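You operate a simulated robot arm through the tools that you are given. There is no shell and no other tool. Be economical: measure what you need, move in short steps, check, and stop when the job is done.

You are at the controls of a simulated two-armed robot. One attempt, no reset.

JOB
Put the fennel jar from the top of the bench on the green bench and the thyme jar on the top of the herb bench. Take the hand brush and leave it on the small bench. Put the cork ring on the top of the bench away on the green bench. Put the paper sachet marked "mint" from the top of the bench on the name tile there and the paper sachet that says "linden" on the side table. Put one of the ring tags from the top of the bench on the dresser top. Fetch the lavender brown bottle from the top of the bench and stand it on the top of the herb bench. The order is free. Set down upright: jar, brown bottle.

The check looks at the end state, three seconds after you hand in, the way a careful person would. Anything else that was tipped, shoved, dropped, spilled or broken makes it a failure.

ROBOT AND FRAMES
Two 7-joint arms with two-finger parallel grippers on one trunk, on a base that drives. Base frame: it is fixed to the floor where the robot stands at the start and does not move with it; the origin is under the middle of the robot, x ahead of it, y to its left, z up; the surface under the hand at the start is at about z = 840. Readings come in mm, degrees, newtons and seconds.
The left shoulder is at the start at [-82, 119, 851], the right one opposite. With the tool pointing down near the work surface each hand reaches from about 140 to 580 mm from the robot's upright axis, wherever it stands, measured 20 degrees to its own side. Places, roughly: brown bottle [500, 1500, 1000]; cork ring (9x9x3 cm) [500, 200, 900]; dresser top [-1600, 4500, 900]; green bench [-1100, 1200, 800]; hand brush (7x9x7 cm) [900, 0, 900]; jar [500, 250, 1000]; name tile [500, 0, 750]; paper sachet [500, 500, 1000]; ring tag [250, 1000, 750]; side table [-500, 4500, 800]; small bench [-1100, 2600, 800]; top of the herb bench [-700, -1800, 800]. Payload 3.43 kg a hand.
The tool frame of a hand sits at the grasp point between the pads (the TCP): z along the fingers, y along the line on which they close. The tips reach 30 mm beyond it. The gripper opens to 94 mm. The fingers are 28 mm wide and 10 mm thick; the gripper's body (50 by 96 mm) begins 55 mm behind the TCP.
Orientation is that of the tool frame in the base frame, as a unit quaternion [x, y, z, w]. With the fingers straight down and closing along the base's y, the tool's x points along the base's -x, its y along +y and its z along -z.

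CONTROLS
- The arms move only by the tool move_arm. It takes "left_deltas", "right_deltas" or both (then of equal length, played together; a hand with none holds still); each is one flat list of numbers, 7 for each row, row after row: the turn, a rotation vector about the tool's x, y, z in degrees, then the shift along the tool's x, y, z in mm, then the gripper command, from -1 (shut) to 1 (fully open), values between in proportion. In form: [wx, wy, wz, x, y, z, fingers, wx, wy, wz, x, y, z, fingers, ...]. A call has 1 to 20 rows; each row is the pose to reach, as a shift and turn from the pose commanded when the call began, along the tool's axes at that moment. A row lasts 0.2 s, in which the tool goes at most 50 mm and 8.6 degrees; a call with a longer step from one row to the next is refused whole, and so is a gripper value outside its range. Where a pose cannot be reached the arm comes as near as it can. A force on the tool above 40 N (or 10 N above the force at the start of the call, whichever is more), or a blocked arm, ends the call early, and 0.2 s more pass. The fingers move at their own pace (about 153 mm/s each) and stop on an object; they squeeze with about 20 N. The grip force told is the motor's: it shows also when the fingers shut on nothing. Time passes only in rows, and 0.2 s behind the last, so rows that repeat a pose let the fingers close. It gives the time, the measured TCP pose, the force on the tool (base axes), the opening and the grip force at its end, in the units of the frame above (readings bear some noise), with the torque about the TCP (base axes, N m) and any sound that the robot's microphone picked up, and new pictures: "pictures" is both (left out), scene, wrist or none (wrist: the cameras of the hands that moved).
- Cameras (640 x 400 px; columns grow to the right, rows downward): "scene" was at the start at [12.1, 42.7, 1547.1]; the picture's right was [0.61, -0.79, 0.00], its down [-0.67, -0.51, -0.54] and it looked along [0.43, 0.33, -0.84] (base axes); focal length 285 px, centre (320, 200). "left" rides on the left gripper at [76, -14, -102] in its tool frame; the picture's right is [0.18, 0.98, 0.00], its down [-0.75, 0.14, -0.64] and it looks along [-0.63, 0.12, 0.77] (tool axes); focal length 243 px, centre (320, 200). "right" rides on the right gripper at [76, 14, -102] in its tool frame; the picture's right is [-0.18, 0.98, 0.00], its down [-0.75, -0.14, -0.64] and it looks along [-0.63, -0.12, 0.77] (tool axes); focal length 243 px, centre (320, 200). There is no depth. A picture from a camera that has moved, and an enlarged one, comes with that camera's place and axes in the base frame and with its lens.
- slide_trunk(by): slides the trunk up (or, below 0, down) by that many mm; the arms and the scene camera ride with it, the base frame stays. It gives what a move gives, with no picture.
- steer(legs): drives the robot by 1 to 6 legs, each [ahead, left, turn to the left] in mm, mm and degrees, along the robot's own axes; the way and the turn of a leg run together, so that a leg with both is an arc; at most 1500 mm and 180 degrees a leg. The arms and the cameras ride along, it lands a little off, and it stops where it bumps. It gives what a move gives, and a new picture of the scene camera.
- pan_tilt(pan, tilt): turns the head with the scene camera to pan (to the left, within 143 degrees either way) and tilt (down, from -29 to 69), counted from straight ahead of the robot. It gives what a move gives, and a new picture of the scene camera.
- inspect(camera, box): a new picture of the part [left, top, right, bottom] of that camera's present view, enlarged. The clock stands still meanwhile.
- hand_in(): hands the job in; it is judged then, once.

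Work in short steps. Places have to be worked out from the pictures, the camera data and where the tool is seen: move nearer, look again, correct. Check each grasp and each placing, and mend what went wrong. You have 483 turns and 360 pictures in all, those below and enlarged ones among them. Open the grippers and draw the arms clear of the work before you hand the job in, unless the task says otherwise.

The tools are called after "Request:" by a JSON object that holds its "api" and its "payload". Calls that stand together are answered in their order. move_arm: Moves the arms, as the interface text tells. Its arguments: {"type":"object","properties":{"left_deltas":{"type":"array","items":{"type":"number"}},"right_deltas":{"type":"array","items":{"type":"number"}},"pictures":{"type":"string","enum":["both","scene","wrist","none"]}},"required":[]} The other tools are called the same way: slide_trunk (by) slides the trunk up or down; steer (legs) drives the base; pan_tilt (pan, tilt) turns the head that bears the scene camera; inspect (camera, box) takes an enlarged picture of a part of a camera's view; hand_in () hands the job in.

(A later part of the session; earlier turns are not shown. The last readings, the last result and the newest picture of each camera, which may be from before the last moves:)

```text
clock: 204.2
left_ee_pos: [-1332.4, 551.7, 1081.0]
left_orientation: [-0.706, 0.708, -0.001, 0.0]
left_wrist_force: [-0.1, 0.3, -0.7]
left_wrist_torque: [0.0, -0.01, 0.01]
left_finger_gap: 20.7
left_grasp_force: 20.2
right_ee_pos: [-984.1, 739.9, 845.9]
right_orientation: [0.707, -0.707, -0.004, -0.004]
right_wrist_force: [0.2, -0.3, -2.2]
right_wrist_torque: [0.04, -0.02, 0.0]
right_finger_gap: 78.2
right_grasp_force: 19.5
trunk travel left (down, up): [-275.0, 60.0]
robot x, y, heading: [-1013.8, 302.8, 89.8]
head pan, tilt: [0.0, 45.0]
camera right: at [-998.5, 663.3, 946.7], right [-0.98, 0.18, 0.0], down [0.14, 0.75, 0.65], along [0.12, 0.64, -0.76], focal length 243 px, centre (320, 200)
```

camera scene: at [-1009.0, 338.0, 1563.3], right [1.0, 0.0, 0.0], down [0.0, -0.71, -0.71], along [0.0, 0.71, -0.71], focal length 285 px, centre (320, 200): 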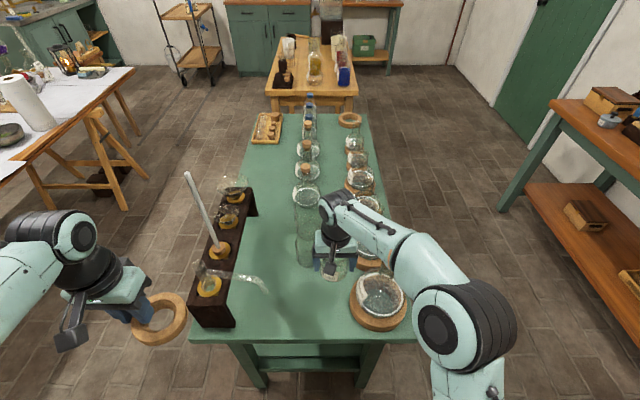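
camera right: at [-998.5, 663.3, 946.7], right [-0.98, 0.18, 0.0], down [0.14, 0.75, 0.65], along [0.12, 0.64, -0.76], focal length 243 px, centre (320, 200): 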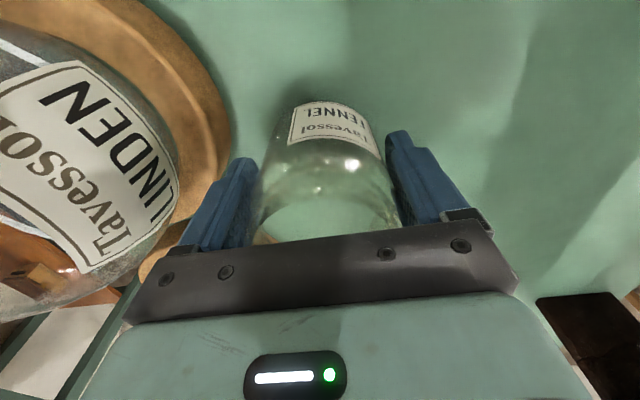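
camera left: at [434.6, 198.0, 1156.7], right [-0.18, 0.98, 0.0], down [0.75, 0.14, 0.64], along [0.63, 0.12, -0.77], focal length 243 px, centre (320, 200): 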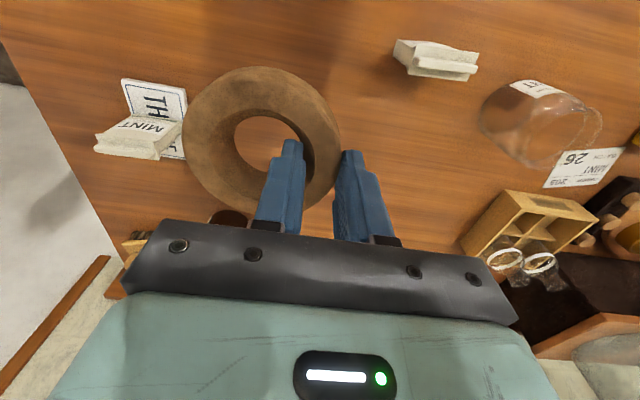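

Request:
{"api": "move_arm", "payload": {"right_deltas": [0, 0, 0, 0, 0, 3, -1, 0, 0, 0, 0, 0, 6, -1, 0, 0, 0, 0, 0, 9, -1, 0, 0, 0, 0, 0, 12, -1], "pictures": "wrist"}}

```text
clock: 205.2
left_ee_pos: [-1332.5, 551.0, 1081.8]
left_orientation: [-0.707, 0.708, 0.0, 0.001]
left_wrist_force: [-0.3, -0.3, 0.4]
left_wrist_torque: [0.0, -0.02, -0.02]
left_finger_gap: 20.3
left_grasp_force: 19.7
right_ee_pos: [-984.3, 741.1, 836.7]
right_orientation: [-0.706, 0.708, 0.007, 0.004]
right_wrist_force: [0.9, 0.2, 12.7]
right_wrist_torque: [0.11, -0.02, 0.01]
right_finger_gap: 78.3
right_grasp_force: 20.3
trunk travel left (down, up): [-275.0, 60.0]
robot x, y, heading: [-1010.2, 298.9, 90.3]
head pan, tilt: [0.0, 45.0]
camera right: at [-998.2, 664.3, 937.2], right [-0.98, 0.18, 0.01], down [0.14, 0.74, 0.65], along [0.12, 0.64, -0.76], focal length 243 px, centre (320, 200)
```

right: 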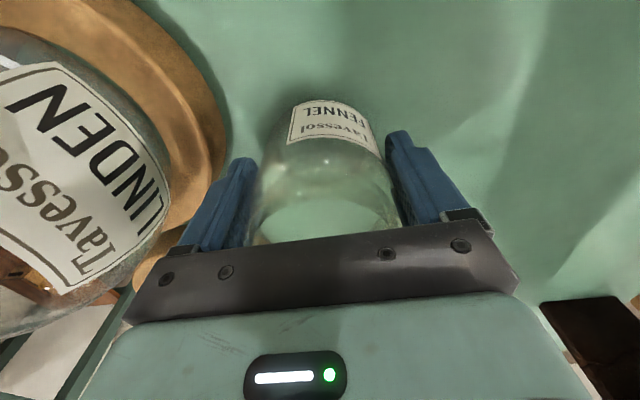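

Contact: the green bench top is at about z 779. I open just a little and rise.

Request:
{"api": "move_arm", "payload": {"right_deltas": [0, 0, 0, 0, 0, -1, 0.75, 0, 0, 0, 0, 0, -1, 0.85, 0, 0, 0, 0, 0, -1, 0.88, 0, 0, 0, 0, 0, -30, 0.88, 0, 0, 0, 0, 0, -70, 0.88, 0, 0, 0, 0, 0, -110, 0.88, 0, 0, 0, 0, 0, -150, 0.88, 0, 0, 0, 0, 0, -195, 0.88, 0, 0, 0, 0, 0, -240, 0.88], "pictures": "both"}}

```text
clock: 207.2
left_ee_pos: [-1333.0, 551.8, 1080.9]
left_orientation: [-0.707, 0.708, 0.001, 0.0]
left_wrist_force: [-0.5, -0.3, -0.3]
left_wrist_torque: [-0.01, 0.05, 0.02]
left_finger_gap: 20.2
left_grasp_force: 19.8
right_ee_pos: [-984.1, 738.2, 1074.6]
right_orientation: [0.707, -0.707, -0.004, -0.004]
right_wrist_force: [-0.2, 0.6, -0.5]
right_wrist_torque: [-0.01, 0.03, -0.01]
right_finger_gap: 88.4
right_grasp_force: 0.1
trunk travel left (down, up): [-275.0, 60.0]
robot x, y, heading: [-1010.6, 301.9, 89.8]
head pan, tilt: [0.0, 45.0]
camera scene: at [-1009.1, 337.4, 1563.3], right [1.0, 0.0, 0.0], down [0.0, -0.71, -0.71], along [0.0, 0.71, -0.71], focal length 285 px, centre (320, 200)
camera right: at [-997.7, 661.8, 1176.3], right [-0.98, 0.18, 0.0], down [0.14, 0.75, 0.65], along [0.12, 0.64, -0.76], focal length 243 px, centre (320, 200)
```

scene: 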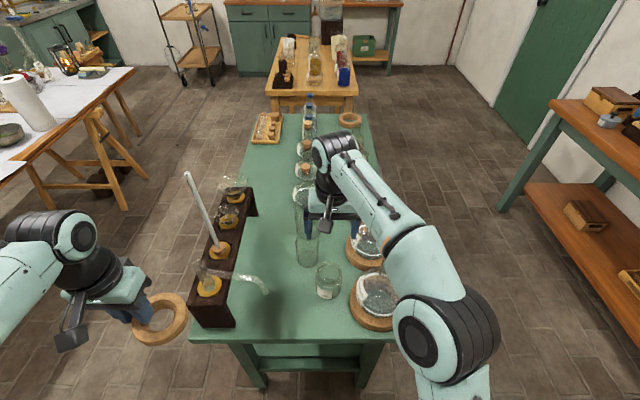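
right: 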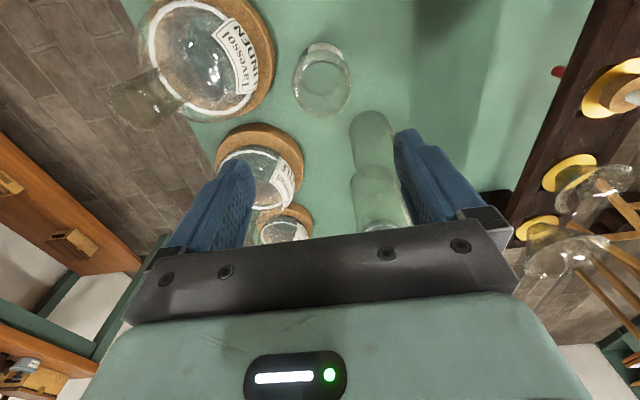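

The fennel jar stands well on the green bench. I withdraw the right hand to its side, then bring the cork ring in with the left hand.

Request:
{"api": "move_arm", "payload": {"right_deltas": [0, 0, 0, 45, 0, -10, 0.88, 0, 0, 0, 90, 0, -20, 0.88, 0, 0, 0, 130, -15, -30, 0.88, 0, 0, 0, 170, -40, -30, 0.88, 0, 0, 0, 200, -75, -30, 0.88, 0, 0, 0, 220, -115, -30, 0.88], "left_deltas": [0, 0, 0, 0, 0, 0, -1, 0, 0, 0, 0, 0, 0, -1, 0, 0, 0, 0, -40, 0, -1, 0, 0, 0, 0, -85, 0, -1, 0, 0, 0, 0, -130, 0, -1, 0, 0, 0, 0, -175, 0, -1], "pictures": "none"}}

```text
clock: 208.6
left_ee_pos: [-1153.2, 551.1, 1083.3]
left_orientation: [-0.707, 0.707, 0.0, 0.0]
left_wrist_force: [1.0, 0.2, 0.4]
left_wrist_torque: [0.0, 0.02, 0.03]
left_finger_gap: 20.1
left_grasp_force: 19.9
right_ee_pos: [-868.9, 516.9, 1099.6]
right_orientation: [-0.707, 0.707, 0.005, 0.003]
right_wrist_force: [0.2, -0.2, -0.6]
right_wrist_torque: [-0.01, 0.02, 0.03]
right_finger_gap: 88.4
right_grasp_force: 0.1
trunk travel left (down, up): [-275.0, 60.0]
robot x, y, heading: [-1008.9, 299.4, 90.0]
head pan, tilt: [0.0, 45.0]
```

Request:
{"api": "move_arm", "payload": {"left_deltas": [0, 0, 0, 0, -45, 0, -1, 0, 0, 0, 0, -90, 0, -1, 0, 0, 0, -35, -94, 0, -1, 0, 0, 0, -70, -94, 0, -1, 0, 0, 0, -104, -94, 0, -1], "pictures": "both"}}

```text
clock: 209.8
left_ee_pos: [-1065.2, 656.4, 1083.0]
left_orientation: [-0.706, 0.708, 0.0, 0.001]
left_wrist_force: [0.3, 0.7, -0.6]
left_wrist_torque: [-0.01, 0.01, -0.02]
left_finger_gap: 19.7
left_grasp_force: 20.1
right_ee_pos: [-869.0, 517.0, 1100.2]
right_orientation: [-0.707, 0.707, 0.004, 0.004]
right_wrist_force: [0.3, -0.6, 0.1]
right_wrist_torque: [0.0, 0.01, -0.01]
right_finger_gap: 88.4
right_grasp_force: 0.0
trunk travel left (down, up): [-275.0, 60.0]
robot x, y, heading: [-1007.0, 298.8, 90.2]
head pan, tilt: [0.0, 45.0]
camera scene: at [-1008.8, 338.6, 1563.3], right [1.0, 0.0, 0.0], down [0.0, -0.71, -0.71], along [0.0, 0.71, -0.71], focal length 285 px, centre (320, 200)
camera left: at [-1052.0, 579.9, 1184.5], right [-0.98, -0.18, 0.0], down [-0.14, 0.75, 0.64], along [-0.12, 0.63, -0.77], focal length 243 px, centre (320, 200)
```

scene: 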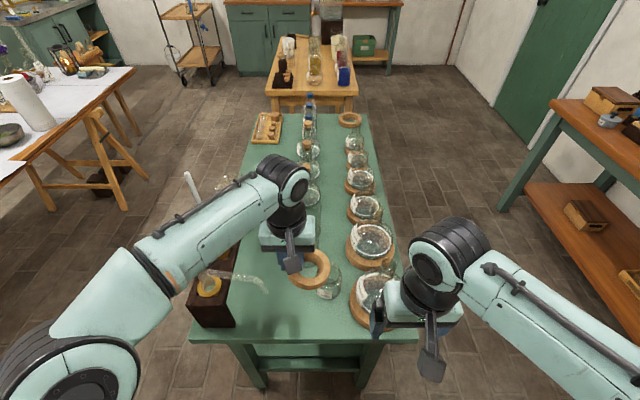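
left: 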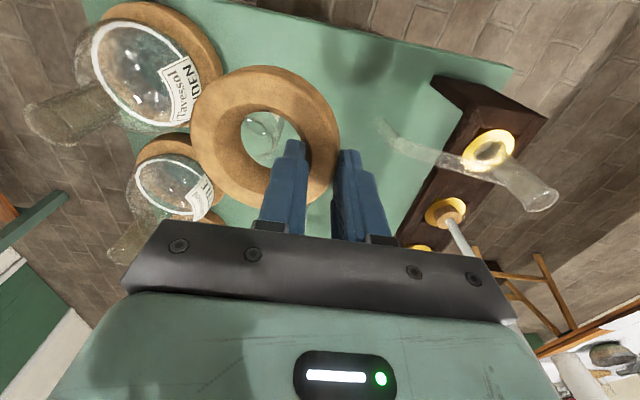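

The ring hangs slightly rotated; its centre is about 30 mm right of and 17 mm nearer than the TCP. I go 22 mm further in, then lower and check.

Request:
{"api": "move_arm", "payload": {"left_deltas": [0, 0, 0, -22, 0, 20, -1, 0, 0, 0, -22, 0, 65, -1, 0, 0, 0, -22, 0, 110, -1, 0, 0, 0, -22, 0, 155, -1, 0, 0, 0, -22, 0, 195, -1], "pictures": "both"}}

```text
clock: 211.0
left_ee_pos: [-1064.9, 676.8, 887.2]
left_orientation: [-0.706, 0.709, 0.0, 0.0]
left_wrist_force: [-0.1, -0.8, -0.1]
left_wrist_torque: [-0.02, 0.02, -0.03]
left_finger_gap: 19.8
left_grasp_force: 19.9
right_ee_pos: [-870.1, 519.1, 1100.7]
right_orientation: [-0.707, 0.707, 0.003, 0.004]
right_wrist_force: [0.1, 0.3, 0.5]
right_wrist_torque: [-0.04, 0.03, 0.03]
right_finger_gap: 88.3
right_grasp_force: 0.1
trunk travel left (down, up): [-275.0, 60.0]
robot x, y, heading: [-1006.5, 300.0, 90.0]
head pan, tilt: [0.0, 45.0]
camera scene: at [-1008.8, 337.9, 1563.3], right [1.0, 0.0, 0.0], down [0.0, -0.71, -0.71], along [0.0, 0.71, -0.71], focal length 285 px, centre (320, 200)
camera left: at [-1051.4, 600.6, 989.5], right [-0.98, -0.18, 0.0], down [-0.14, 0.75, 0.64], along [-0.12, 0.63, -0.77], focal length 243 px, centre (320, 200)
```

scene: 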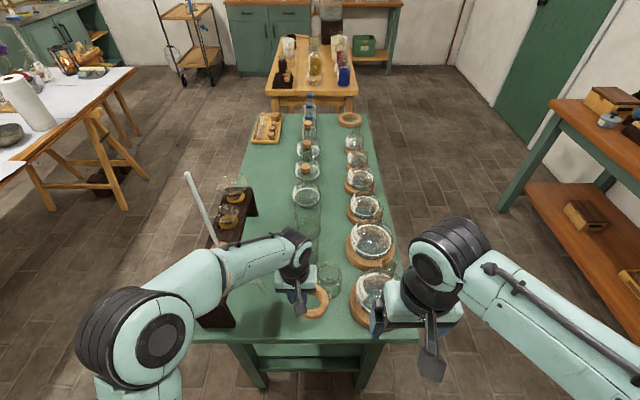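
left: 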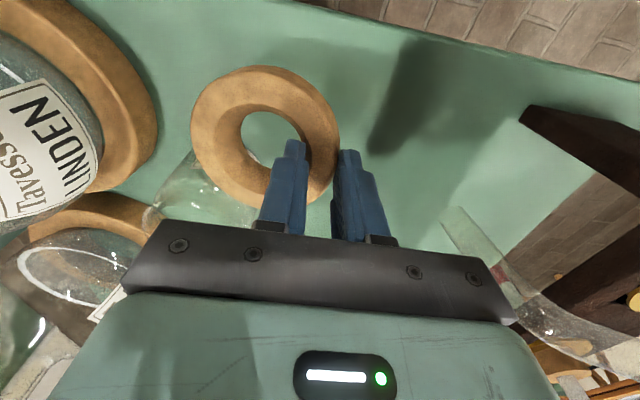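

Margins look right but slim beside the jar, so I shift 8 mm left and 3 mm nearer, and lower on.

Request:
{"api": "move_arm", "payload": {"left_deltas": [0, 0, 0, 3, 8, 0, -1, 0, 0, 0, 3, 8, 15, -1, 0, 0, 0, 3, 8, 30, -1, 0, 0, 0, 3, 8, 44, -1], "pictures": "wrist"}}

```text
clock: 212.0
left_ee_pos: [-1071.5, 674.3, 842.1]
left_orientation: [-0.706, 0.708, 0.0, 0.0]
left_wrist_force: [-0.3, -0.5, -0.3]
left_wrist_torque: [-0.02, 0.0, 0.0]
left_finger_gap: 19.6
left_grasp_force: 20.0
right_ee_pos: [-869.7, 517.7, 1099.2]
right_orientation: [0.707, -0.707, -0.003, -0.004]
right_wrist_force: [-0.3, 0.3, -0.2]
right_wrist_torque: [0.0, 0.02, 0.04]
right_finger_gap: 88.6
right_grasp_force: 0.0
trunk travel left (down, up): [-275.0, 60.0]
robot x, y, heading: [-1010.7, 300.0, 90.2]
head pan, tilt: [0.0, 45.0]
camera left: at [-1058.0, 598.0, 944.7], right [-0.98, -0.18, 0.0], down [-0.14, 0.75, 0.64], along [-0.12, 0.63, -0.77], focal length 243 px, centre (320, 200)
```

left: 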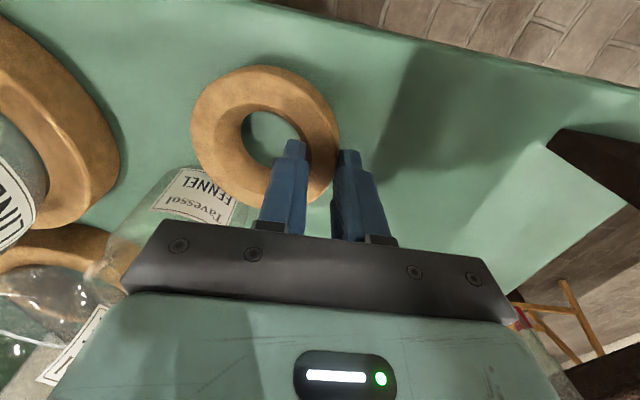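

Request:
{"api": "move_arm", "payload": {"left_deltas": [0, 0, 0, 0, 0, 5, -1, 0, 0, 0, 0, 0, 10, -1, 0, 0, 0, 0, 0, 15, -1], "pictures": "none"}}

Request:
{"api": "move_arm", "payload": {"left_deltas": [0, 0, 0, 0, 0, 3, -1, 0, 0, 0, 0, 0, 6, -1, 0, 0, 0, 0, 0, 9, -1], "pictures": "wrist"}}

```text
clock: 212.8
left_ee_pos: [-1071.1, 674.0, 828.7]
left_orientation: [-0.707, 0.707, 0.0, 0.001]
left_wrist_force: [-1.1, 2.2, 4.2]
left_wrist_torque: [0.0, -0.25, 0.04]
left_finger_gap: 19.6
left_grasp_force: 20.0
right_ee_pos: [-870.1, 516.6, 1099.5]
right_orientation: [-0.707, 0.707, 0.004, 0.004]
right_wrist_force: [0.0, -0.7, -0.6]
right_wrist_torque: [-0.04, -0.04, -0.01]
right_finger_gap: 88.4
right_grasp_force: 0.0
trunk travel left (down, up): [-275.0, 60.0]
robot x, y, heading: [-1008.7, 298.4, 89.8]
head pan, tilt: [0.0, 45.0]
```

```text
clock: 213.6
left_ee_pos: [-1072.3, 674.5, 822.1]
left_orientation: [-0.707, 0.707, 0.003, 0.003]
left_wrist_force: [-6.3, -1.3, 35.7]
left_wrist_torque: [0.09, -0.03, 0.12]
left_finger_gap: 20.4
left_grasp_force: 20.4
right_ee_pos: [-870.8, 514.7, 1100.3]
right_orientation: [-0.707, 0.707, 0.004, 0.004]
right_wrist_force: [-0.1, 0.5, -0.8]
right_wrist_torque: [0.03, 0.03, 0.03]
right_finger_gap: 88.2
right_grasp_force: 0.1
trunk travel left (down, up): [-275.0, 60.0]
robot x, y, heading: [-1009.4, 299.8, 89.9]
head pan, tilt: [0.0, 45.0]
camera left: at [-1058.0, 597.3, 924.0], right [-0.98, -0.18, 0.0], down [-0.14, 0.75, 0.65], along [-0.12, 0.64, -0.76], focal length 243 px, centre (320, 200)
```

left: 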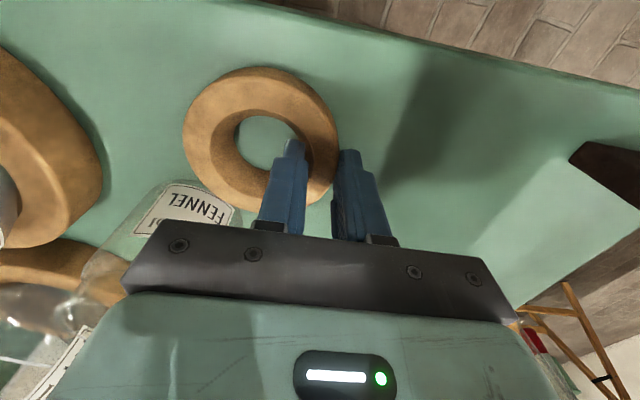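

Firm contact. I open to about 45 mm and rise straight up.

Request:
{"api": "move_arm", "payload": {"left_deltas": [0, 0, 0, 0, 0, -2, -0.3, 0, 0, 0, 0, 0, -3, -0.05, 0, 0, 0, 0, 0, -3, -0.05, 0, 0, 0, 0, 0, -20, -0.05, 0, 0, 0, 0, 0, -60, -0.05, 0, 0, 0, 0, 0, -105, -0.05, 0, 0, 0, 0, 0, -150, -0.05, 0, 0, 0, 0, 0, -195, -0.05, 0, 0, 0, 0, 0, -240, -0.05], "pictures": "both"}}

```text
clock: 215.6
left_ee_pos: [-1072.1, 673.8, 1061.2]
left_orientation: [-0.706, 0.709, 0.0, 0.0]
left_wrist_force: [-0.5, -0.2, -0.4]
left_wrist_torque: [0.02, 0.03, 0.02]
left_finger_gap: 44.9
left_grasp_force: 0.0
right_ee_pos: [-870.1, 517.7, 1100.6]
right_orientation: [0.708, -0.707, -0.003, -0.003]
right_wrist_force: [-0.8, -0.1, 0.9]
right_wrist_torque: [0.02, 0.02, 0.01]
right_finger_gap: 88.7
right_grasp_force: 0.1
trunk travel left (down, up): [-275.0, 60.0]
robot x, y, heading: [-1008.4, 300.6, 89.7]
head pan, tilt: [0.0, 45.0]
camera scene: at [-1008.9, 337.2, 1563.3], right [1.0, 0.0, 0.0], down [0.0, -0.71, -0.71], along [0.0, 0.71, -0.71], focal length 285 px, centre (320, 200)
camera left: at [-1059.0, 597.8, 1163.3], right [-0.98, -0.18, 0.0], down [-0.14, 0.75, 0.64], along [-0.12, 0.63, -0.77], focal length 243 px, centre (320, 200)
```

scene: 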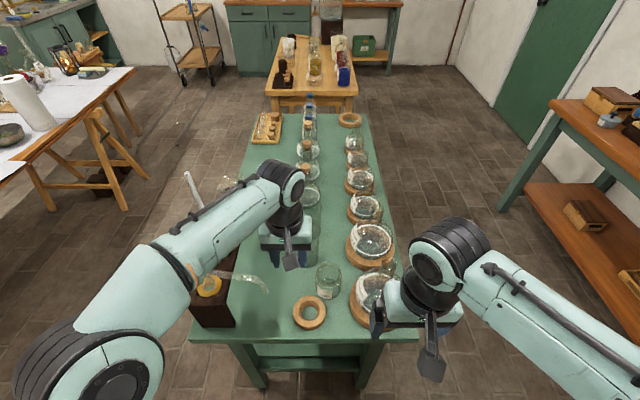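
left: 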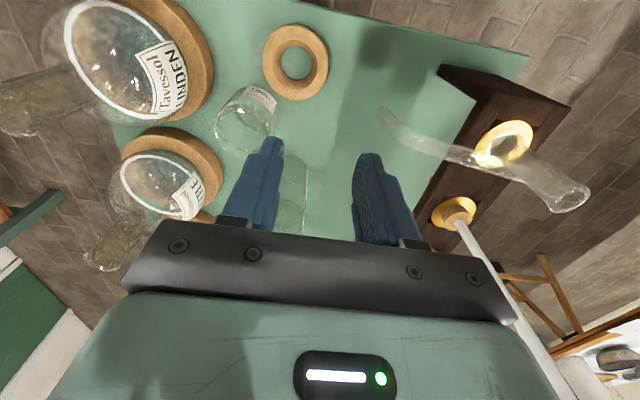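

Both are in place on the green bench. I retract and drive round to the right-hand end of the main bench, to inspect the amber jar and fetch the brush.

Request:
{"api": "move_arm", "payload": {"left_deltas": [0, 0, 0, 40, 10, -10, 0, 0, 0, 0, 80, 20, -20, 0, 0, 0, 0, 120, 30, -30, 0, 0, 0, 0, 160, 40, -30, 0], "pictures": "none"}}

Request:
{"api": "steer", "payload": {"legs": [[-800, 0, 0], [0, -1450, 0]]}}

Request:
{"api": "pan_tilt", "payload": {"pan": -25, "tilt": 35}}

```text
clock: 216.6
left_ee_pos: [-1111.5, 513.9, 1091.5]
left_orientation: [-0.706, 0.708, 0.001, 0.001]
left_wrist_force: [-0.1, 0.2, -0.1]
left_wrist_torque: [-0.03, 0.02, 0.02]
left_finger_gap: 46.9
left_grasp_force: 0.1
right_ee_pos: [-869.3, 515.3, 1100.3]
right_orientation: [0.707, -0.707, -0.004, -0.005]
right_wrist_force: [-0.3, 0.0, -0.1]
right_wrist_torque: [0.01, 0.03, -0.01]
right_finger_gap: 88.3
right_grasp_force: 0.0
trunk travel left (down, up): [-275.0, 60.0]
robot x, y, heading: [-1012.0, 298.9, 89.7]
head pan, tilt: [0.0, 45.0]
```

```text
clock: 233.6
left_ee_pos: [352.0, -274.0, 1091.3]
left_orientation: [0.715, -0.699, 0.0, 0.0]
left_wrist_force: [0.4, 1.0, 0.0]
left_wrist_torque: [-0.01, 0.03, 0.03]
left_finger_gap: 46.8
left_grasp_force: 0.0
right_ee_pos: [593.4, -266.2, 1099.5]
right_orientation: [0.716, -0.698, -0.004, -0.004]
right_wrist_force: [-0.5, -0.5, 0.1]
right_wrist_torque: [0.0, 0.02, 0.01]
right_finger_gap: 88.4
right_grasp_force: 0.1
trunk travel left (down, up): [-275.0, 60.0]
robot x, y, heading: [460.7, -484.9, 91.5]
head pan, tilt: [0.0, 45.0]
camera scene: at [458.7, -449.7, 1563.3], right [1.0, 0.02, 0.0], down [0.02, -0.71, -0.71], along [-0.02, 0.71, -0.71], focal length 285 px, centre (320, 200)
```

scene: 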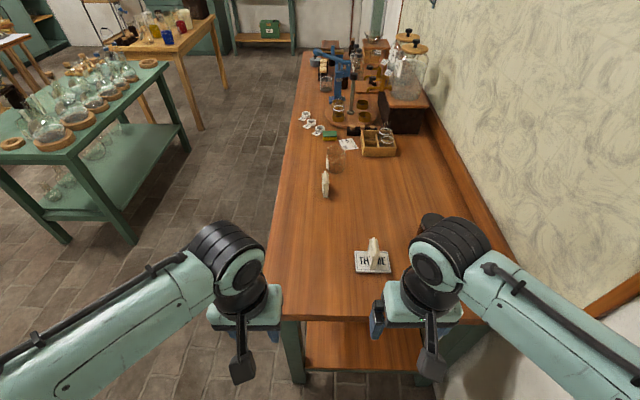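

```text
clock: 234.4
left_ee_pos: [351.7, -274.8, 1091.0]
left_orientation: [0.715, -0.699, 0.0, 0.0]
left_wrist_force: [0.3, -0.8, 0.2]
left_wrist_torque: [0.01, 0.02, 0.0]
left_finger_gap: 47.0
left_grasp_force: 0.2
right_ee_pos: [592.2, -267.1, 1099.5]
right_orientation: [0.715, -0.699, -0.004, -0.003]
right_wrist_force: [0.6, -0.5, -1.1]
right_wrist_torque: [-0.02, 0.02, 0.0]
right_finger_gap: 88.4
right_grasp_force: 0.0
trunk travel left (down, up): [-275.0, 60.0]
robot x, y, heading: [461.1, -487.1, 91.3]
head pan, tilt: [-25.0, 35.0]
camera scene: at [495.8, -450.4, 1578.1], right [0.92, -0.4, 0.0], down [-0.23, -0.53, -0.82], along [0.33, 0.75, -0.57], focal length 285 px, centre (320, 200)
```

scene: 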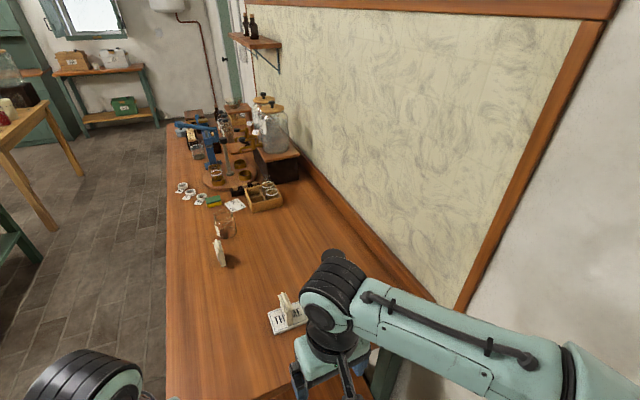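

The right elbow would come near the wall when facing the bench end squarely. I turn to about 30° so both arms have room, and look at the amber jar and brush.

Request:
{"api": "steer", "payload": {"legs": [[0, 0, -55]]}}

Request:
{"api": "pan_tilt", "payload": {"pan": 8, "tilt": 45}}

```text
clock: 237.3
left_ee_pos: [571.0, -277.0, 1093.4]
left_orientation: [-0.313, 0.95, 0.001, 0.0]
left_wrist_force: [0.8, -0.2, 0.4]
left_wrist_torque: [0.01, -0.01, 0.01]
left_finger_gap: 47.0
left_grasp_force: 0.1
right_ee_pos: [715.3, -470.3, 1099.5]
right_orientation: [-0.313, 0.95, 0.002, 0.004]
right_wrist_force: [-0.8, 0.4, 0.1]
right_wrist_torque: [0.0, 0.02, -0.01]
right_finger_gap: 88.4
right_grasp_force: 0.0
trunk travel left (down, up): [-275.0, 60.0]
robot x, y, heading: [458.3, -486.0, 36.4]
head pan, tilt: [-25.0, 35.0]
camera scene: at [510.4, -495.6, 1578.1], right [0.2, -0.98, 0.0], down [-0.56, -0.11, -0.82], along [0.8, 0.16, -0.57], focal length 285 px, centre (320, 200)
```

scene: 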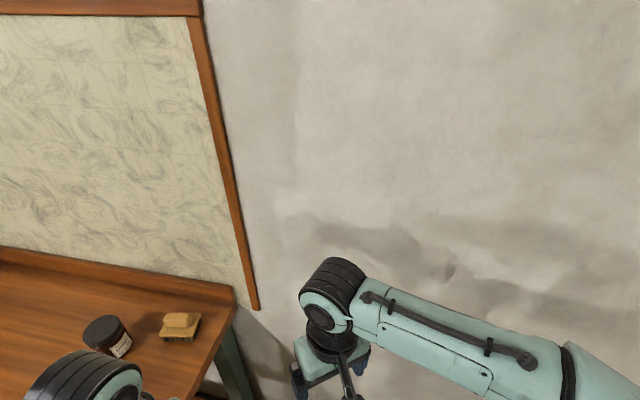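

```text
clock: 238.3
left_ee_pos: [570.1, -277.7, 1091.4]
left_orientation: [-0.313, 0.95, -0.001, 0.001]
left_wrist_force: [0.7, 0.4, -0.6]
left_wrist_torque: [0.03, 0.01, 0.04]
left_finger_gap: 47.3
left_grasp_force: 0.1
right_ee_pos: [717.2, -470.7, 1100.6]
right_orientation: [-0.314, 0.949, 0.002, 0.005]
right_wrist_force: [0.9, 0.2, 0.2]
right_wrist_torque: [0.01, -0.02, 0.0]
right_finger_gap: 88.4
right_grasp_force: 0.3
trunk travel left (down, up): [-275.0, 60.0]
robot x, y, heading: [463.4, -488.2, 36.3]
head pan, tilt: [8.0, 45.0]
camera scene: at [482.2, -456.3, 1563.3], right [0.7, -0.71, 0.0], down [-0.5, -0.5, -0.71], along [0.5, 0.5, -0.71], focal length 285 px, centre (320, 200)
```

scene: 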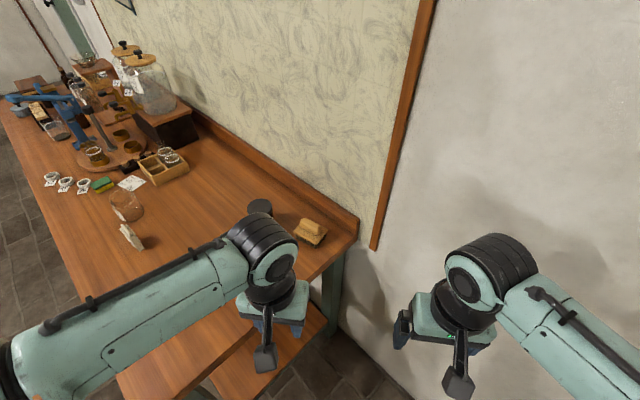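

The amber jar's label faces this way. I turn the head back and zoom.

Request:
{"api": "pan_tilt", "payload": {"pan": -10, "tilt": 40}}

Request:
{"api": "inspect", "payload": {"camera": "scene", "box": [160, 170, 320, 270]}}

```text
clock: 239.1
left_ee_pos: [570.3, -275.9, 1091.2]
left_orientation: [-0.313, 0.95, 0.0, -0.001]
left_wrist_force: [-0.7, 0.0, -1.0]
left_wrist_torque: [-0.01, 0.01, 0.01]
left_finger_gap: 46.9
left_grasp_force: 0.0
right_ee_pos: [717.0, -469.4, 1100.4]
right_orientation: [-0.314, 0.949, 0.001, 0.005]
right_wrist_force: [0.4, -0.4, 0.4]
right_wrist_torque: [0.0, -0.02, 0.02]
right_finger_gap: 88.5
right_grasp_force: 0.1
trunk travel left (down, up): [-275.0, 60.0]
robot x, y, heading: [457.3, -487.1, 36.6]
head pan, tilt: [-10.0, 40.0]
camera scene: at [500.1, -475.2, 1570.6], right [0.45, -0.89, 0.0], down [-0.58, -0.29, -0.77], along [0.69, 0.34, -0.64], focal length 285 px, centre (320, 200)
```

scene: 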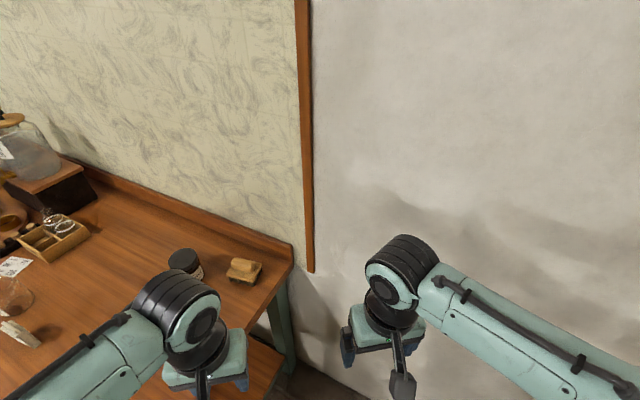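

```text
4.00 times, centred on (240, 220) of scene
camera zoom: at [500.1, -475.2, 1570.6], right [0.45, -0.89, 0.0], down [-0.58, -0.29, -0.77], along [0.69, 0.34, -0.64], focal length 1140 px, centre (640, 120)
```

zoom: 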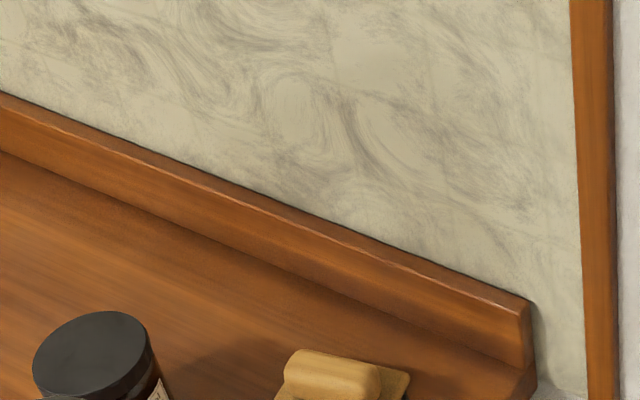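

Request:
{"api": "inspect", "payload": {"camera": "scene", "box": [160, 235, 280, 310]}}

Request:
{"api": "inspect", "payload": {"camera": "left", "box": [0, 0, 640, 400]}}

```text
5.33 times, centred on (220, 272) of scene
camera zoom: at [500.1, -475.2, 1570.6], right [0.45, -0.89, 0.0], down [-0.58, -0.29, -0.77], along [0.69, 0.34, -0.64], focal length 1519 px, centre (853, -187)
```

zoom: 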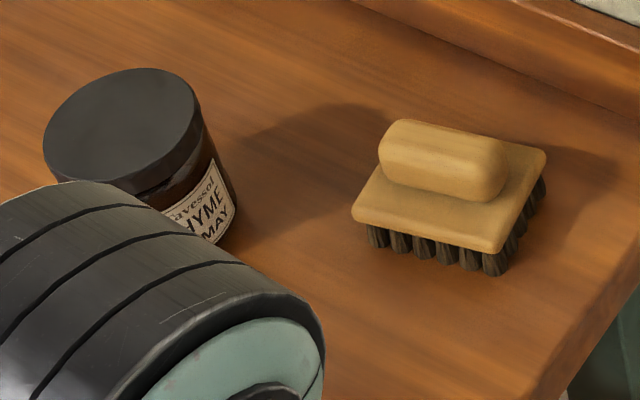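

```text
1.00 times, centred on (320, 200) of left (not enlarged: the box is as wide or as high as the picture)
camera zoom: at [517.4, -332.9, 1193.8], right [-0.73, 0.68, 0.0], down [0.52, 0.56, 0.64], along [0.44, 0.47, -0.77], focal length 243 px, centre (320, 200)
```

zoom: 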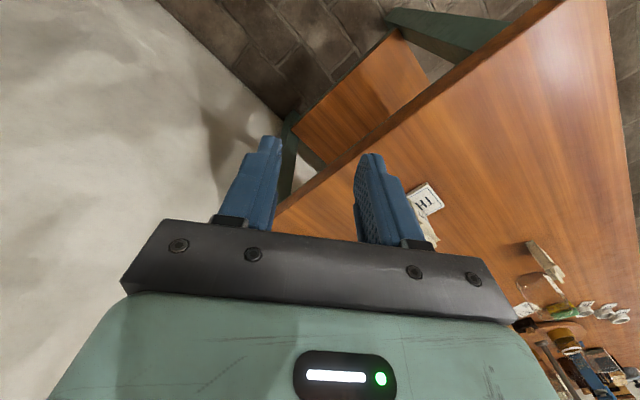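

The amber jar reads THYME. Jar is at about [785, 90], brush about [850, -58]. I drive 105 mm ahead so the left hand can reach the jar.

Request:
{"api": "steer", "payload": {"legs": [[105, 0, 0]]}}

```text
clock: 240.2
left_ee_pos: [653.4, -214.1, 1092.1]
left_orientation: [-0.313, 0.95, -0.001, 0.0]
left_wrist_force: [0.8, 1.2, -0.5]
left_wrist_torque: [-0.01, 0.01, 0.03]
left_finger_gap: 46.9
left_grasp_force: 0.1
right_ee_pos: [798.8, -408.1, 1099.3]
right_orientation: [-0.315, 0.949, 0.003, 0.004]
right_wrist_force: [0.3, 0.2, 1.5]
right_wrist_torque: [-0.01, 0.02, 0.05]
right_finger_gap: 88.4
right_grasp_force: 0.1
trunk travel left (down, up): [-275.0, 60.0]
robot x, y, heading: [543.9, -422.9, 36.6]
head pan, tilt: [-10.0, 40.0]
camera scene: at [583.6, -413.4, 1570.5], right [0.45, -0.89, 0.0], down [-0.57, -0.29, -0.77], along [0.69, 0.34, -0.64], focal length 285 px, centre (320, 200)
```

scene: 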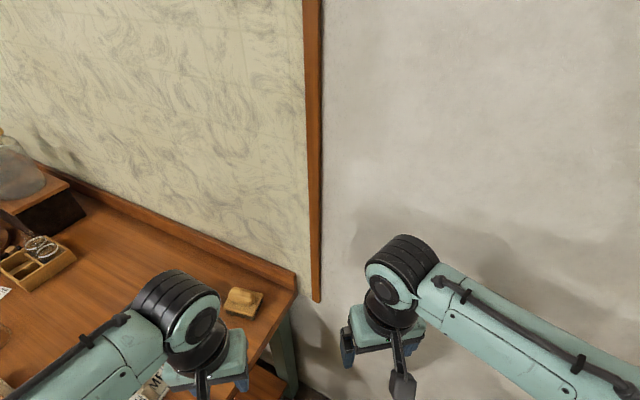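

I move the left hand to a look-out pose near the thyme jar.

Request:
{"api": "move_arm", "payload": {"left_deltas": [0, 0, 0, -35, 23, 0, 1, 0, 0, 0, -70, 46, 0, 1, 0, 0, 0, -105, 68, 0, 1, 0, 0, 0, -140, 91, 0, 1, 0, 0, 0, -175, 114, 0, 1, 0, 0, 0, -209, 136, 10, 1], "pictures": "wrist"}}

```text
clock: 241.6
left_ee_pos: [741.1, 18.3, 1083.5]
left_orientation: [-0.313, 0.95, 0.0, -0.001]
left_wrist_force: [0.2, 0.0, 0.2]
left_wrist_torque: [-0.03, -0.01, 0.0]
left_finger_gap: 94.2
left_grasp_force: 0.1
right_ee_pos: [798.8, -406.8, 1099.2]
right_orientation: [-0.315, 0.949, 0.002, 0.005]
right_wrist_force: [-1.5, -0.4, 0.6]
right_wrist_torque: [-0.03, 0.03, -0.01]
right_finger_gap: 88.4
right_grasp_force: 0.1
trunk travel left (down, up): [-275.0, 60.0]
robot x, y, heading: [539.3, -424.7, 36.7]
head pan, tilt: [-10.0, 40.0]
camera left: at [687.4, -38.5, 1185.0], right [-0.73, 0.68, 0.0], down [0.52, 0.56, 0.64], along [0.44, 0.47, -0.77], focal length 243 px, centre (320, 200)
```

left: 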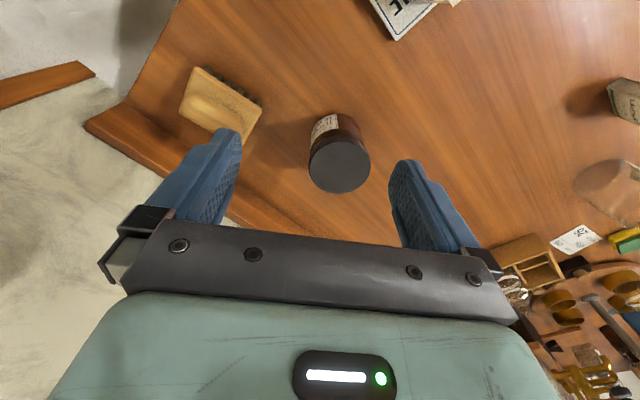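

The jar is centred about [777, 88], about 75 mm across. I move above it and check.

Request:
{"api": "move_arm", "payload": {"left_deltas": [0, 0, 0, -30, 15, 25, 1, 0, 0, 0, -60, 30, 50, 1, 0, 0, 0, -70, 35, 85, 1], "pictures": "wrist"}}

```text
clock: 242.4
left_ee_pos: [776.0, 86.6, 996.5]
left_orientation: [-0.313, 0.95, 0.001, 0.0]
left_wrist_force: [0.0, -0.1, -1.0]
left_wrist_torque: [0.01, -0.03, -0.02]
left_finger_gap: 94.1
left_grasp_force: 0.0
right_ee_pos: [798.8, -407.9, 1099.7]
right_orientation: [-0.314, 0.949, 0.001, 0.005]
right_wrist_force: [0.8, -0.1, 0.4]
right_wrist_torque: [0.0, 0.02, -0.02]
right_finger_gap: 88.5
right_grasp_force: 0.1
trunk travel left (down, up): [-275.0, 60.0]
robot x, y, heading: [540.2, -426.8, 36.6]
head pan, tilt: [-10.0, 40.0]
camera left: at [722.7, 30.1, 1099.3], right [-0.73, 0.68, 0.0], down [0.52, 0.56, 0.64], along [0.44, 0.47, -0.77], focal length 243 px, centre (320, 200)
```

left: 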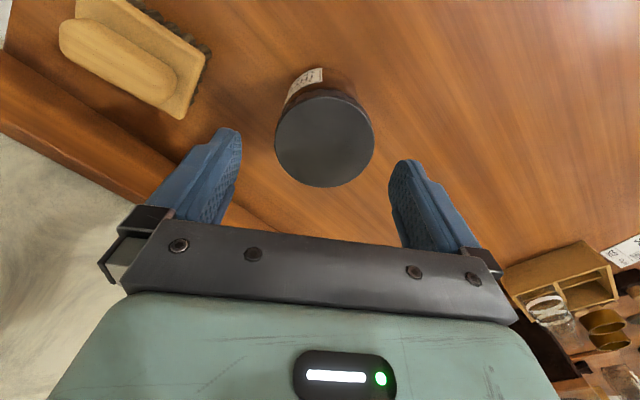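

Triangulated: lid top at z 920, centre [779, 95], 80 mm across. I align and stop with the tips just above the lid.

Request:
{"api": "move_arm", "payload": {"left_deltas": [0, 0, 0, -8, 5.4, 15, 1, 0, 0, 0, -8, 5.4, 40, 1], "pictures": "wrist"}}

```text
clock: 243.0
left_ee_pos: [780.7, 97.3, 957.6]
left_orientation: [-0.312, 0.95, 0.0, 0.0]
left_wrist_force: [0.0, 0.9, 0.6]
left_wrist_torque: [-0.02, -0.01, -0.01]
left_finger_gap: 94.0
left_grasp_force: 0.2
right_ee_pos: [800.6, -408.8, 1100.7]
right_orientation: [-0.314, 0.949, 0.002, 0.005]
right_wrist_force: [0.1, -0.6, 0.1]
right_wrist_torque: [0.0, -0.01, -0.01]
right_finger_gap: 88.3
right_grasp_force: 0.1
trunk travel left (down, up): [-275.0, 60.0]
robot x, y, heading: [541.9, -425.2, 36.2]
head pan, tilt: [-10.0, 40.0]
camera left: at [726.7, 40.4, 1059.2], right [-0.73, 0.68, 0.0], down [0.52, 0.56, 0.64], along [0.44, 0.47, -0.77], focal length 243 px, centre (320, 200)
```

left: 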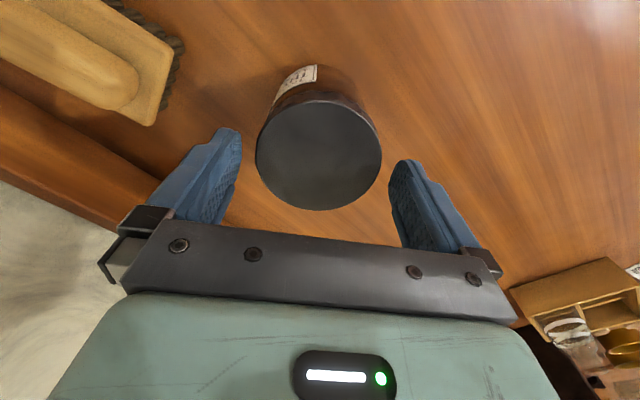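

Centred within 2 mm. I go down and close.

Request:
{"api": "move_arm", "payload": {"left_deltas": [0, 0, 0, -1, -1, 20, 1, 0, 0, 0, -1, -1, 40, 1, 0, 0, 0, -1, -1, 60, 1, 0, 0, 0, -1, -1, 77, 1, 0, 0, 0, -1, -1, 77, 0.5, 0, 0, 0, -1, -1, 77, -1, 0, 0, 0, -1, -1, 77, -1], "pictures": "wrist"}}

```text
clock: 244.6
left_ee_pos: [780.5, 98.2, 880.3]
left_orientation: [-0.313, 0.95, 0.0, -0.001]
left_wrist_force: [2.2, -0.7, 3.3]
left_wrist_torque: [0.07, 0.0, -0.05]
left_finger_gap: 76.1
left_grasp_force: 19.9
right_ee_pos: [799.1, -407.5, 1099.9]
right_orientation: [-0.313, 0.95, 0.002, 0.004]
right_wrist_force: [-0.7, 0.7, 0.4]
right_wrist_torque: [0.03, 0.0, 0.01]
right_finger_gap: 88.5
right_grasp_force: 0.1
trunk travel left (down, up): [-275.0, 60.0]
robot x, y, heading: [539.6, -426.7, 36.6]
head pan, tilt: [-10.0, 40.0]
camera left: at [727.2, 40.9, 981.8], right [-0.73, 0.68, 0.0], down [0.52, 0.56, 0.64], along [0.44, 0.47, -0.77], focal length 243 px, centre (320, 200)
```

left: 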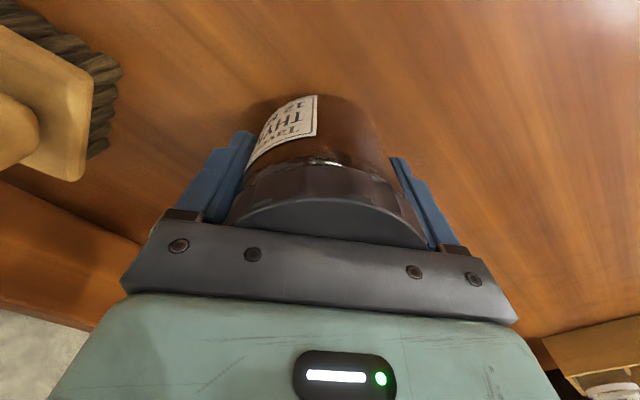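

The thyme jar is gripped. I lift it and bring it back beside the robot.

Request:
{"api": "move_arm", "payload": {"left_deltas": [0, 0, 0, 0, 0, -25, -1, 0, 0, 0, 0, 0, -70, -1, 0, 0, 0, 0, 0, -115, -1, 0, 0, 0, 0, 0, -160, -1, 0, 0, 0, 0, 0, -200, -1, 0, 0, 0, 40, -22, -210, -1, 0, 0, 0, 80, -44, -210, -1, 0, 0, 0, 120, -66, -210, -1, 0, 0, 0, 160, -88, -210, -1, 0, 0, 0, 200, -110, -210, -1, 0, 0, 0, 240, -132, -210, -1, 0, 0, 0, 275, -145, -210, -1], "pictures": "wrist"}}

```text
clock: 247.2
left_ee_pos: [644.1, -183.1, 1092.0]
left_orientation: [-0.313, 0.95, 0.0, 0.0]
left_wrist_force: [-0.2, 0.7, -1.9]
left_wrist_torque: [0.02, 0.0, 0.01]
left_finger_gap: 76.0
left_grasp_force: 20.2
left hand out of reach, approached as far as the arm can: row 5
right_ee_pos: [799.3, -408.1, 1099.2]
right_orientation: [-0.315, 0.949, 0.002, 0.006]
right_wrist_force: [-0.1, -0.7, 0.5]
right_wrist_torque: [0.0, 0.02, 0.0]
right_finger_gap: 88.6
right_grasp_force: 0.1
trunk travel left (down, up): [-275.0, 60.0]
robot x, y, heading: [544.4, -424.1, 36.5]
head pan, tilt: [-10.0, 40.0]
camera left: at [591.1, -239.2, 1193.6], right [-0.73, 0.68, 0.0], down [0.52, 0.56, 0.64], along [0.44, 0.47, -0.77], focal length 243 px, centre (320, 200)
```

left: 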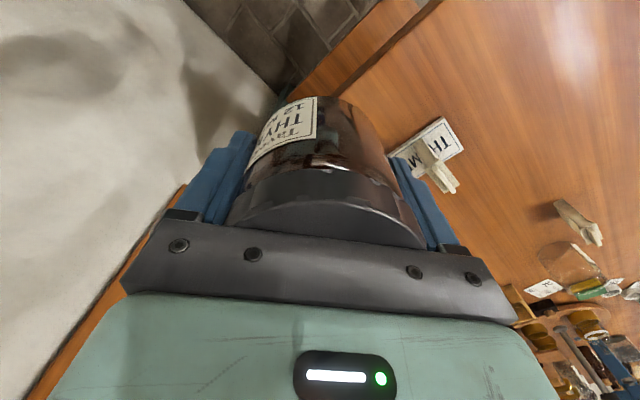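

Now the brush, with the right hand: its handle runs nearly along y, so I turn the gripper about 63° on the way to a look-out above [835, -130].

Request:
{"api": "move_arm", "payload": {"right_deltas": [0, 0, -7.9, -24, 25, 0, 1, 0, 0, -15.8, -48, 50, 0, 1, 0, 0, -23.7, -73, 75, 0, 1, 0, 0, -31.6, -97, 100, 5, 1, 0, 0, -39.5, -121, 126, 10, 1, 0, 0, -47.4, -146, 151, 15, 1, 0, 0, -55.3, -170, 176, 20, 1, 0, 0, -63.2, -194, 202, 30, 1], "pictures": "both"}}

```text
clock: 249.0
left_ee_pos: [643.9, -180.8, 1091.8]
left_orientation: [-0.314, 0.95, -0.001, 0.0]
left_wrist_force: [0.6, 0.9, -1.6]
left_wrist_torque: [0.02, -0.01, -0.04]
left_finger_gap: 76.0
left_grasp_force: 20.2
right_ee_pos: [831.8, -127.1, 1071.8]
right_orientation: [0.766, -0.643, 0.002, -0.004]
right_wrist_force: [0.3, 0.3, 0.3]
right_wrist_torque: [0.0, -0.02, 0.01]
right_finger_gap: 93.9
right_grasp_force: 0.1
trunk travel left (down, up): [-275.0, 60.0]
robot x, y, heading: [541.7, -426.2, 36.6]
head pan, tilt: [-10.0, 40.0]
camera scene: at [583.4, -412.0, 1570.6], right [0.45, -0.89, 0.0], down [-0.57, -0.29, -0.77], along [0.69, 0.34, -0.64], focal length 285 px, centre (320, 200)
camera right: at [830.9, -204.8, 1173.4], right [-1.0, 0.01, -0.01], down [0.0, 0.76, 0.65], along [0.01, 0.65, -0.76], focal length 243 px, centre (320, 200)
```

scene: 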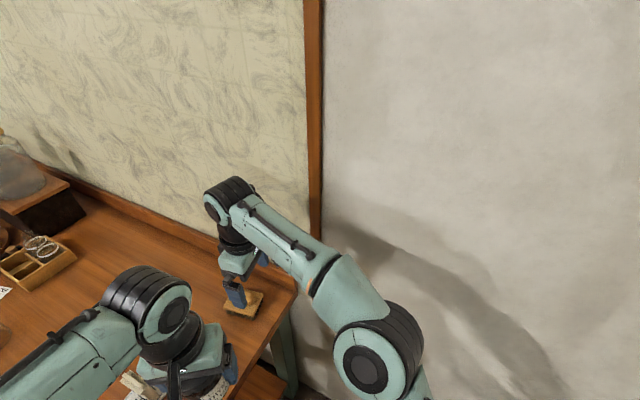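
right: 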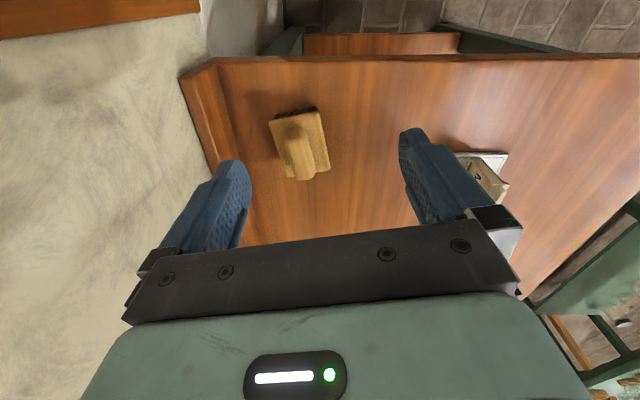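

The handle centre is about [861, -48], axis near 96°. I move above it with the fingers at 70 mm.

Request:
{"api": "move_arm", "payload": {"right_deltas": [0, 0, 2, -36, -21, 20, 0.5, 0, 0, 4, -73, -42, 45, 0.5, 0, 0, 4, -73, -42, 85, 0.5], "pictures": "wrist"}}

```text
clock: 249.8
left_ee_pos: [645.1, -180.8, 1091.9]
left_orientation: [-0.313, 0.95, -0.001, 0.0]
left_wrist_force: [0.7, 0.9, -2.4]
left_wrist_torque: [0.01, -0.04, 0.03]
left_finger_gap: 75.7
left_grasp_force: 20.2
right_ee_pos: [861.2, -66.6, 983.6]
right_orientation: [0.742, -0.67, 0.001, -0.005]
right_wrist_force: [0.2, -0.1, 0.4]
right_wrist_torque: [-0.02, 0.01, 0.02]
right_finger_gap: 70.7
right_grasp_force: 0.2
right hand out of reach, approached as far as the arm can: row 2, 3
trunk travel left (down, up): [-275.0, 60.0]
robot x, y, heading: [540.3, -427.0, 36.5]
head pan, tilt: [-10.0, 40.0]
camera right: at [854.9, -143.0, 1085.7], right [-1.0, 0.08, -0.01], down [0.06, 0.76, 0.65], along [0.06, 0.64, -0.76], focal length 243 px, centre (320, 200)
```

right: 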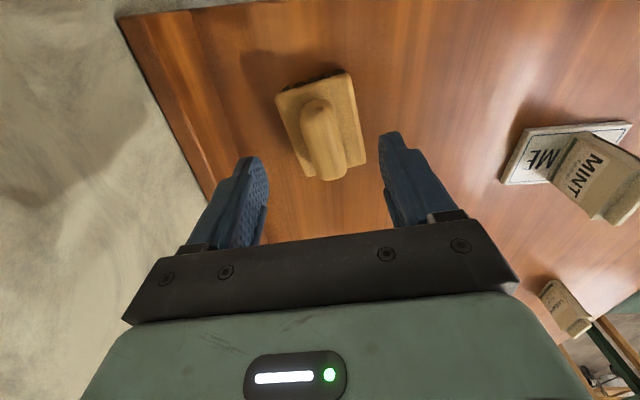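

Aligned across, 16 mm short along the handle. I lower to z 935 with the remaining shift, which should ease the reach.

Request:
{"api": "move_arm", "payload": {"right_deltas": [0, 0, 0, -8, 0, 25, 0.5, 0, 0, 0, -16, 0, 48, 0.5], "pictures": "wrist"}}

```text
clock: 250.4
left_ee_pos: [645.5, -180.7, 1092.1]
left_orientation: [-0.314, 0.95, 0.001, 0.0]
left_wrist_force: [-0.3, 0.1, -1.7]
left_wrist_torque: [0.02, 0.0, -0.04]
left_finger_gap: 75.8
left_grasp_force: 19.9
right_ee_pos: [859.4, -51.4, 938.2]
right_orientation: [0.742, -0.671, 0.0, -0.005]
right_wrist_force: [-0.3, 0.4, -0.8]
right_wrist_torque: [0.05, 0.02, 0.01]
right_finger_gap: 70.6
right_grasp_force: 0.0
trunk travel left (down, up): [-275.0, 60.0]
robot x, y, heading: [538.4, -427.5, 36.6]
head pan, tilt: [-10.0, 40.0]
camera right: at [851.3, -128.1, 1038.9], right [-1.0, 0.08, -0.01], down [0.06, 0.76, 0.65], along [0.06, 0.65, -0.76], focal length 243 px, centre (320, 200)
```

right: 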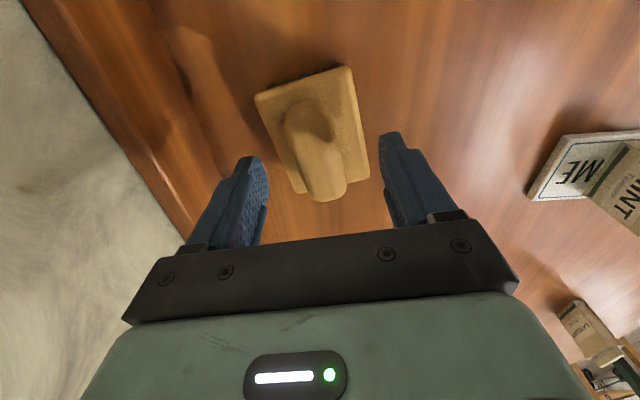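

Request:
{"api": "move_arm", "payload": {"right_deltas": [0, 0, 0, 0, -2, 7, 0.5, 0, 0, 0, 0, -2, 14, 0.5, 0, 0, 0, 0, -2, 21, 0.5], "pictures": "wrist"}}

```text
clock: 251.2
left_ee_pos: [646.1, -182.4, 1091.7]
left_orientation: [-0.313, 0.95, 0.0, 0.0]
left_wrist_force: [0.9, 0.4, -2.1]
left_wrist_torque: [0.04, -0.01, 0.05]
left_finger_gap: 75.9
left_grasp_force: 20.2
right_ee_pos: [860.6, -51.1, 916.8]
right_orientation: [0.742, -0.671, 0.0, -0.006]
right_wrist_force: [-0.2, 0.2, 0.3]
right_wrist_torque: [0.02, -0.03, 0.0]
right_finger_gap: 70.5
right_grasp_force: 0.1
trunk travel left (down, up): [-275.0, 60.0]
robot x, y, heading: [538.8, -427.2, 36.3]
head pan, tilt: [-10.0, 40.0]
camera right: at [852.9, -127.6, 1018.2], right [-1.0, 0.08, -0.01], down [0.06, 0.76, 0.65], along [0.06, 0.65, -0.76], focal length 243 px, centre (320, 200)
```

right: 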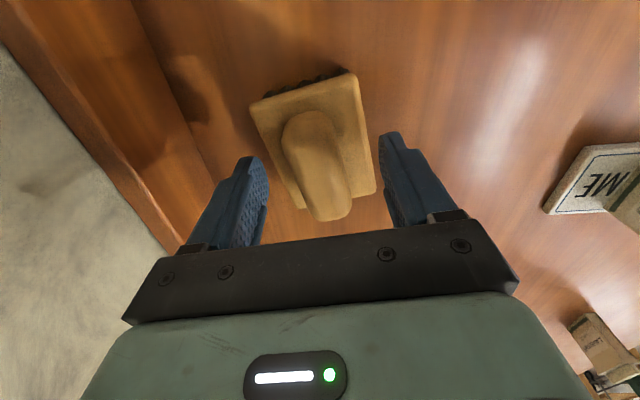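

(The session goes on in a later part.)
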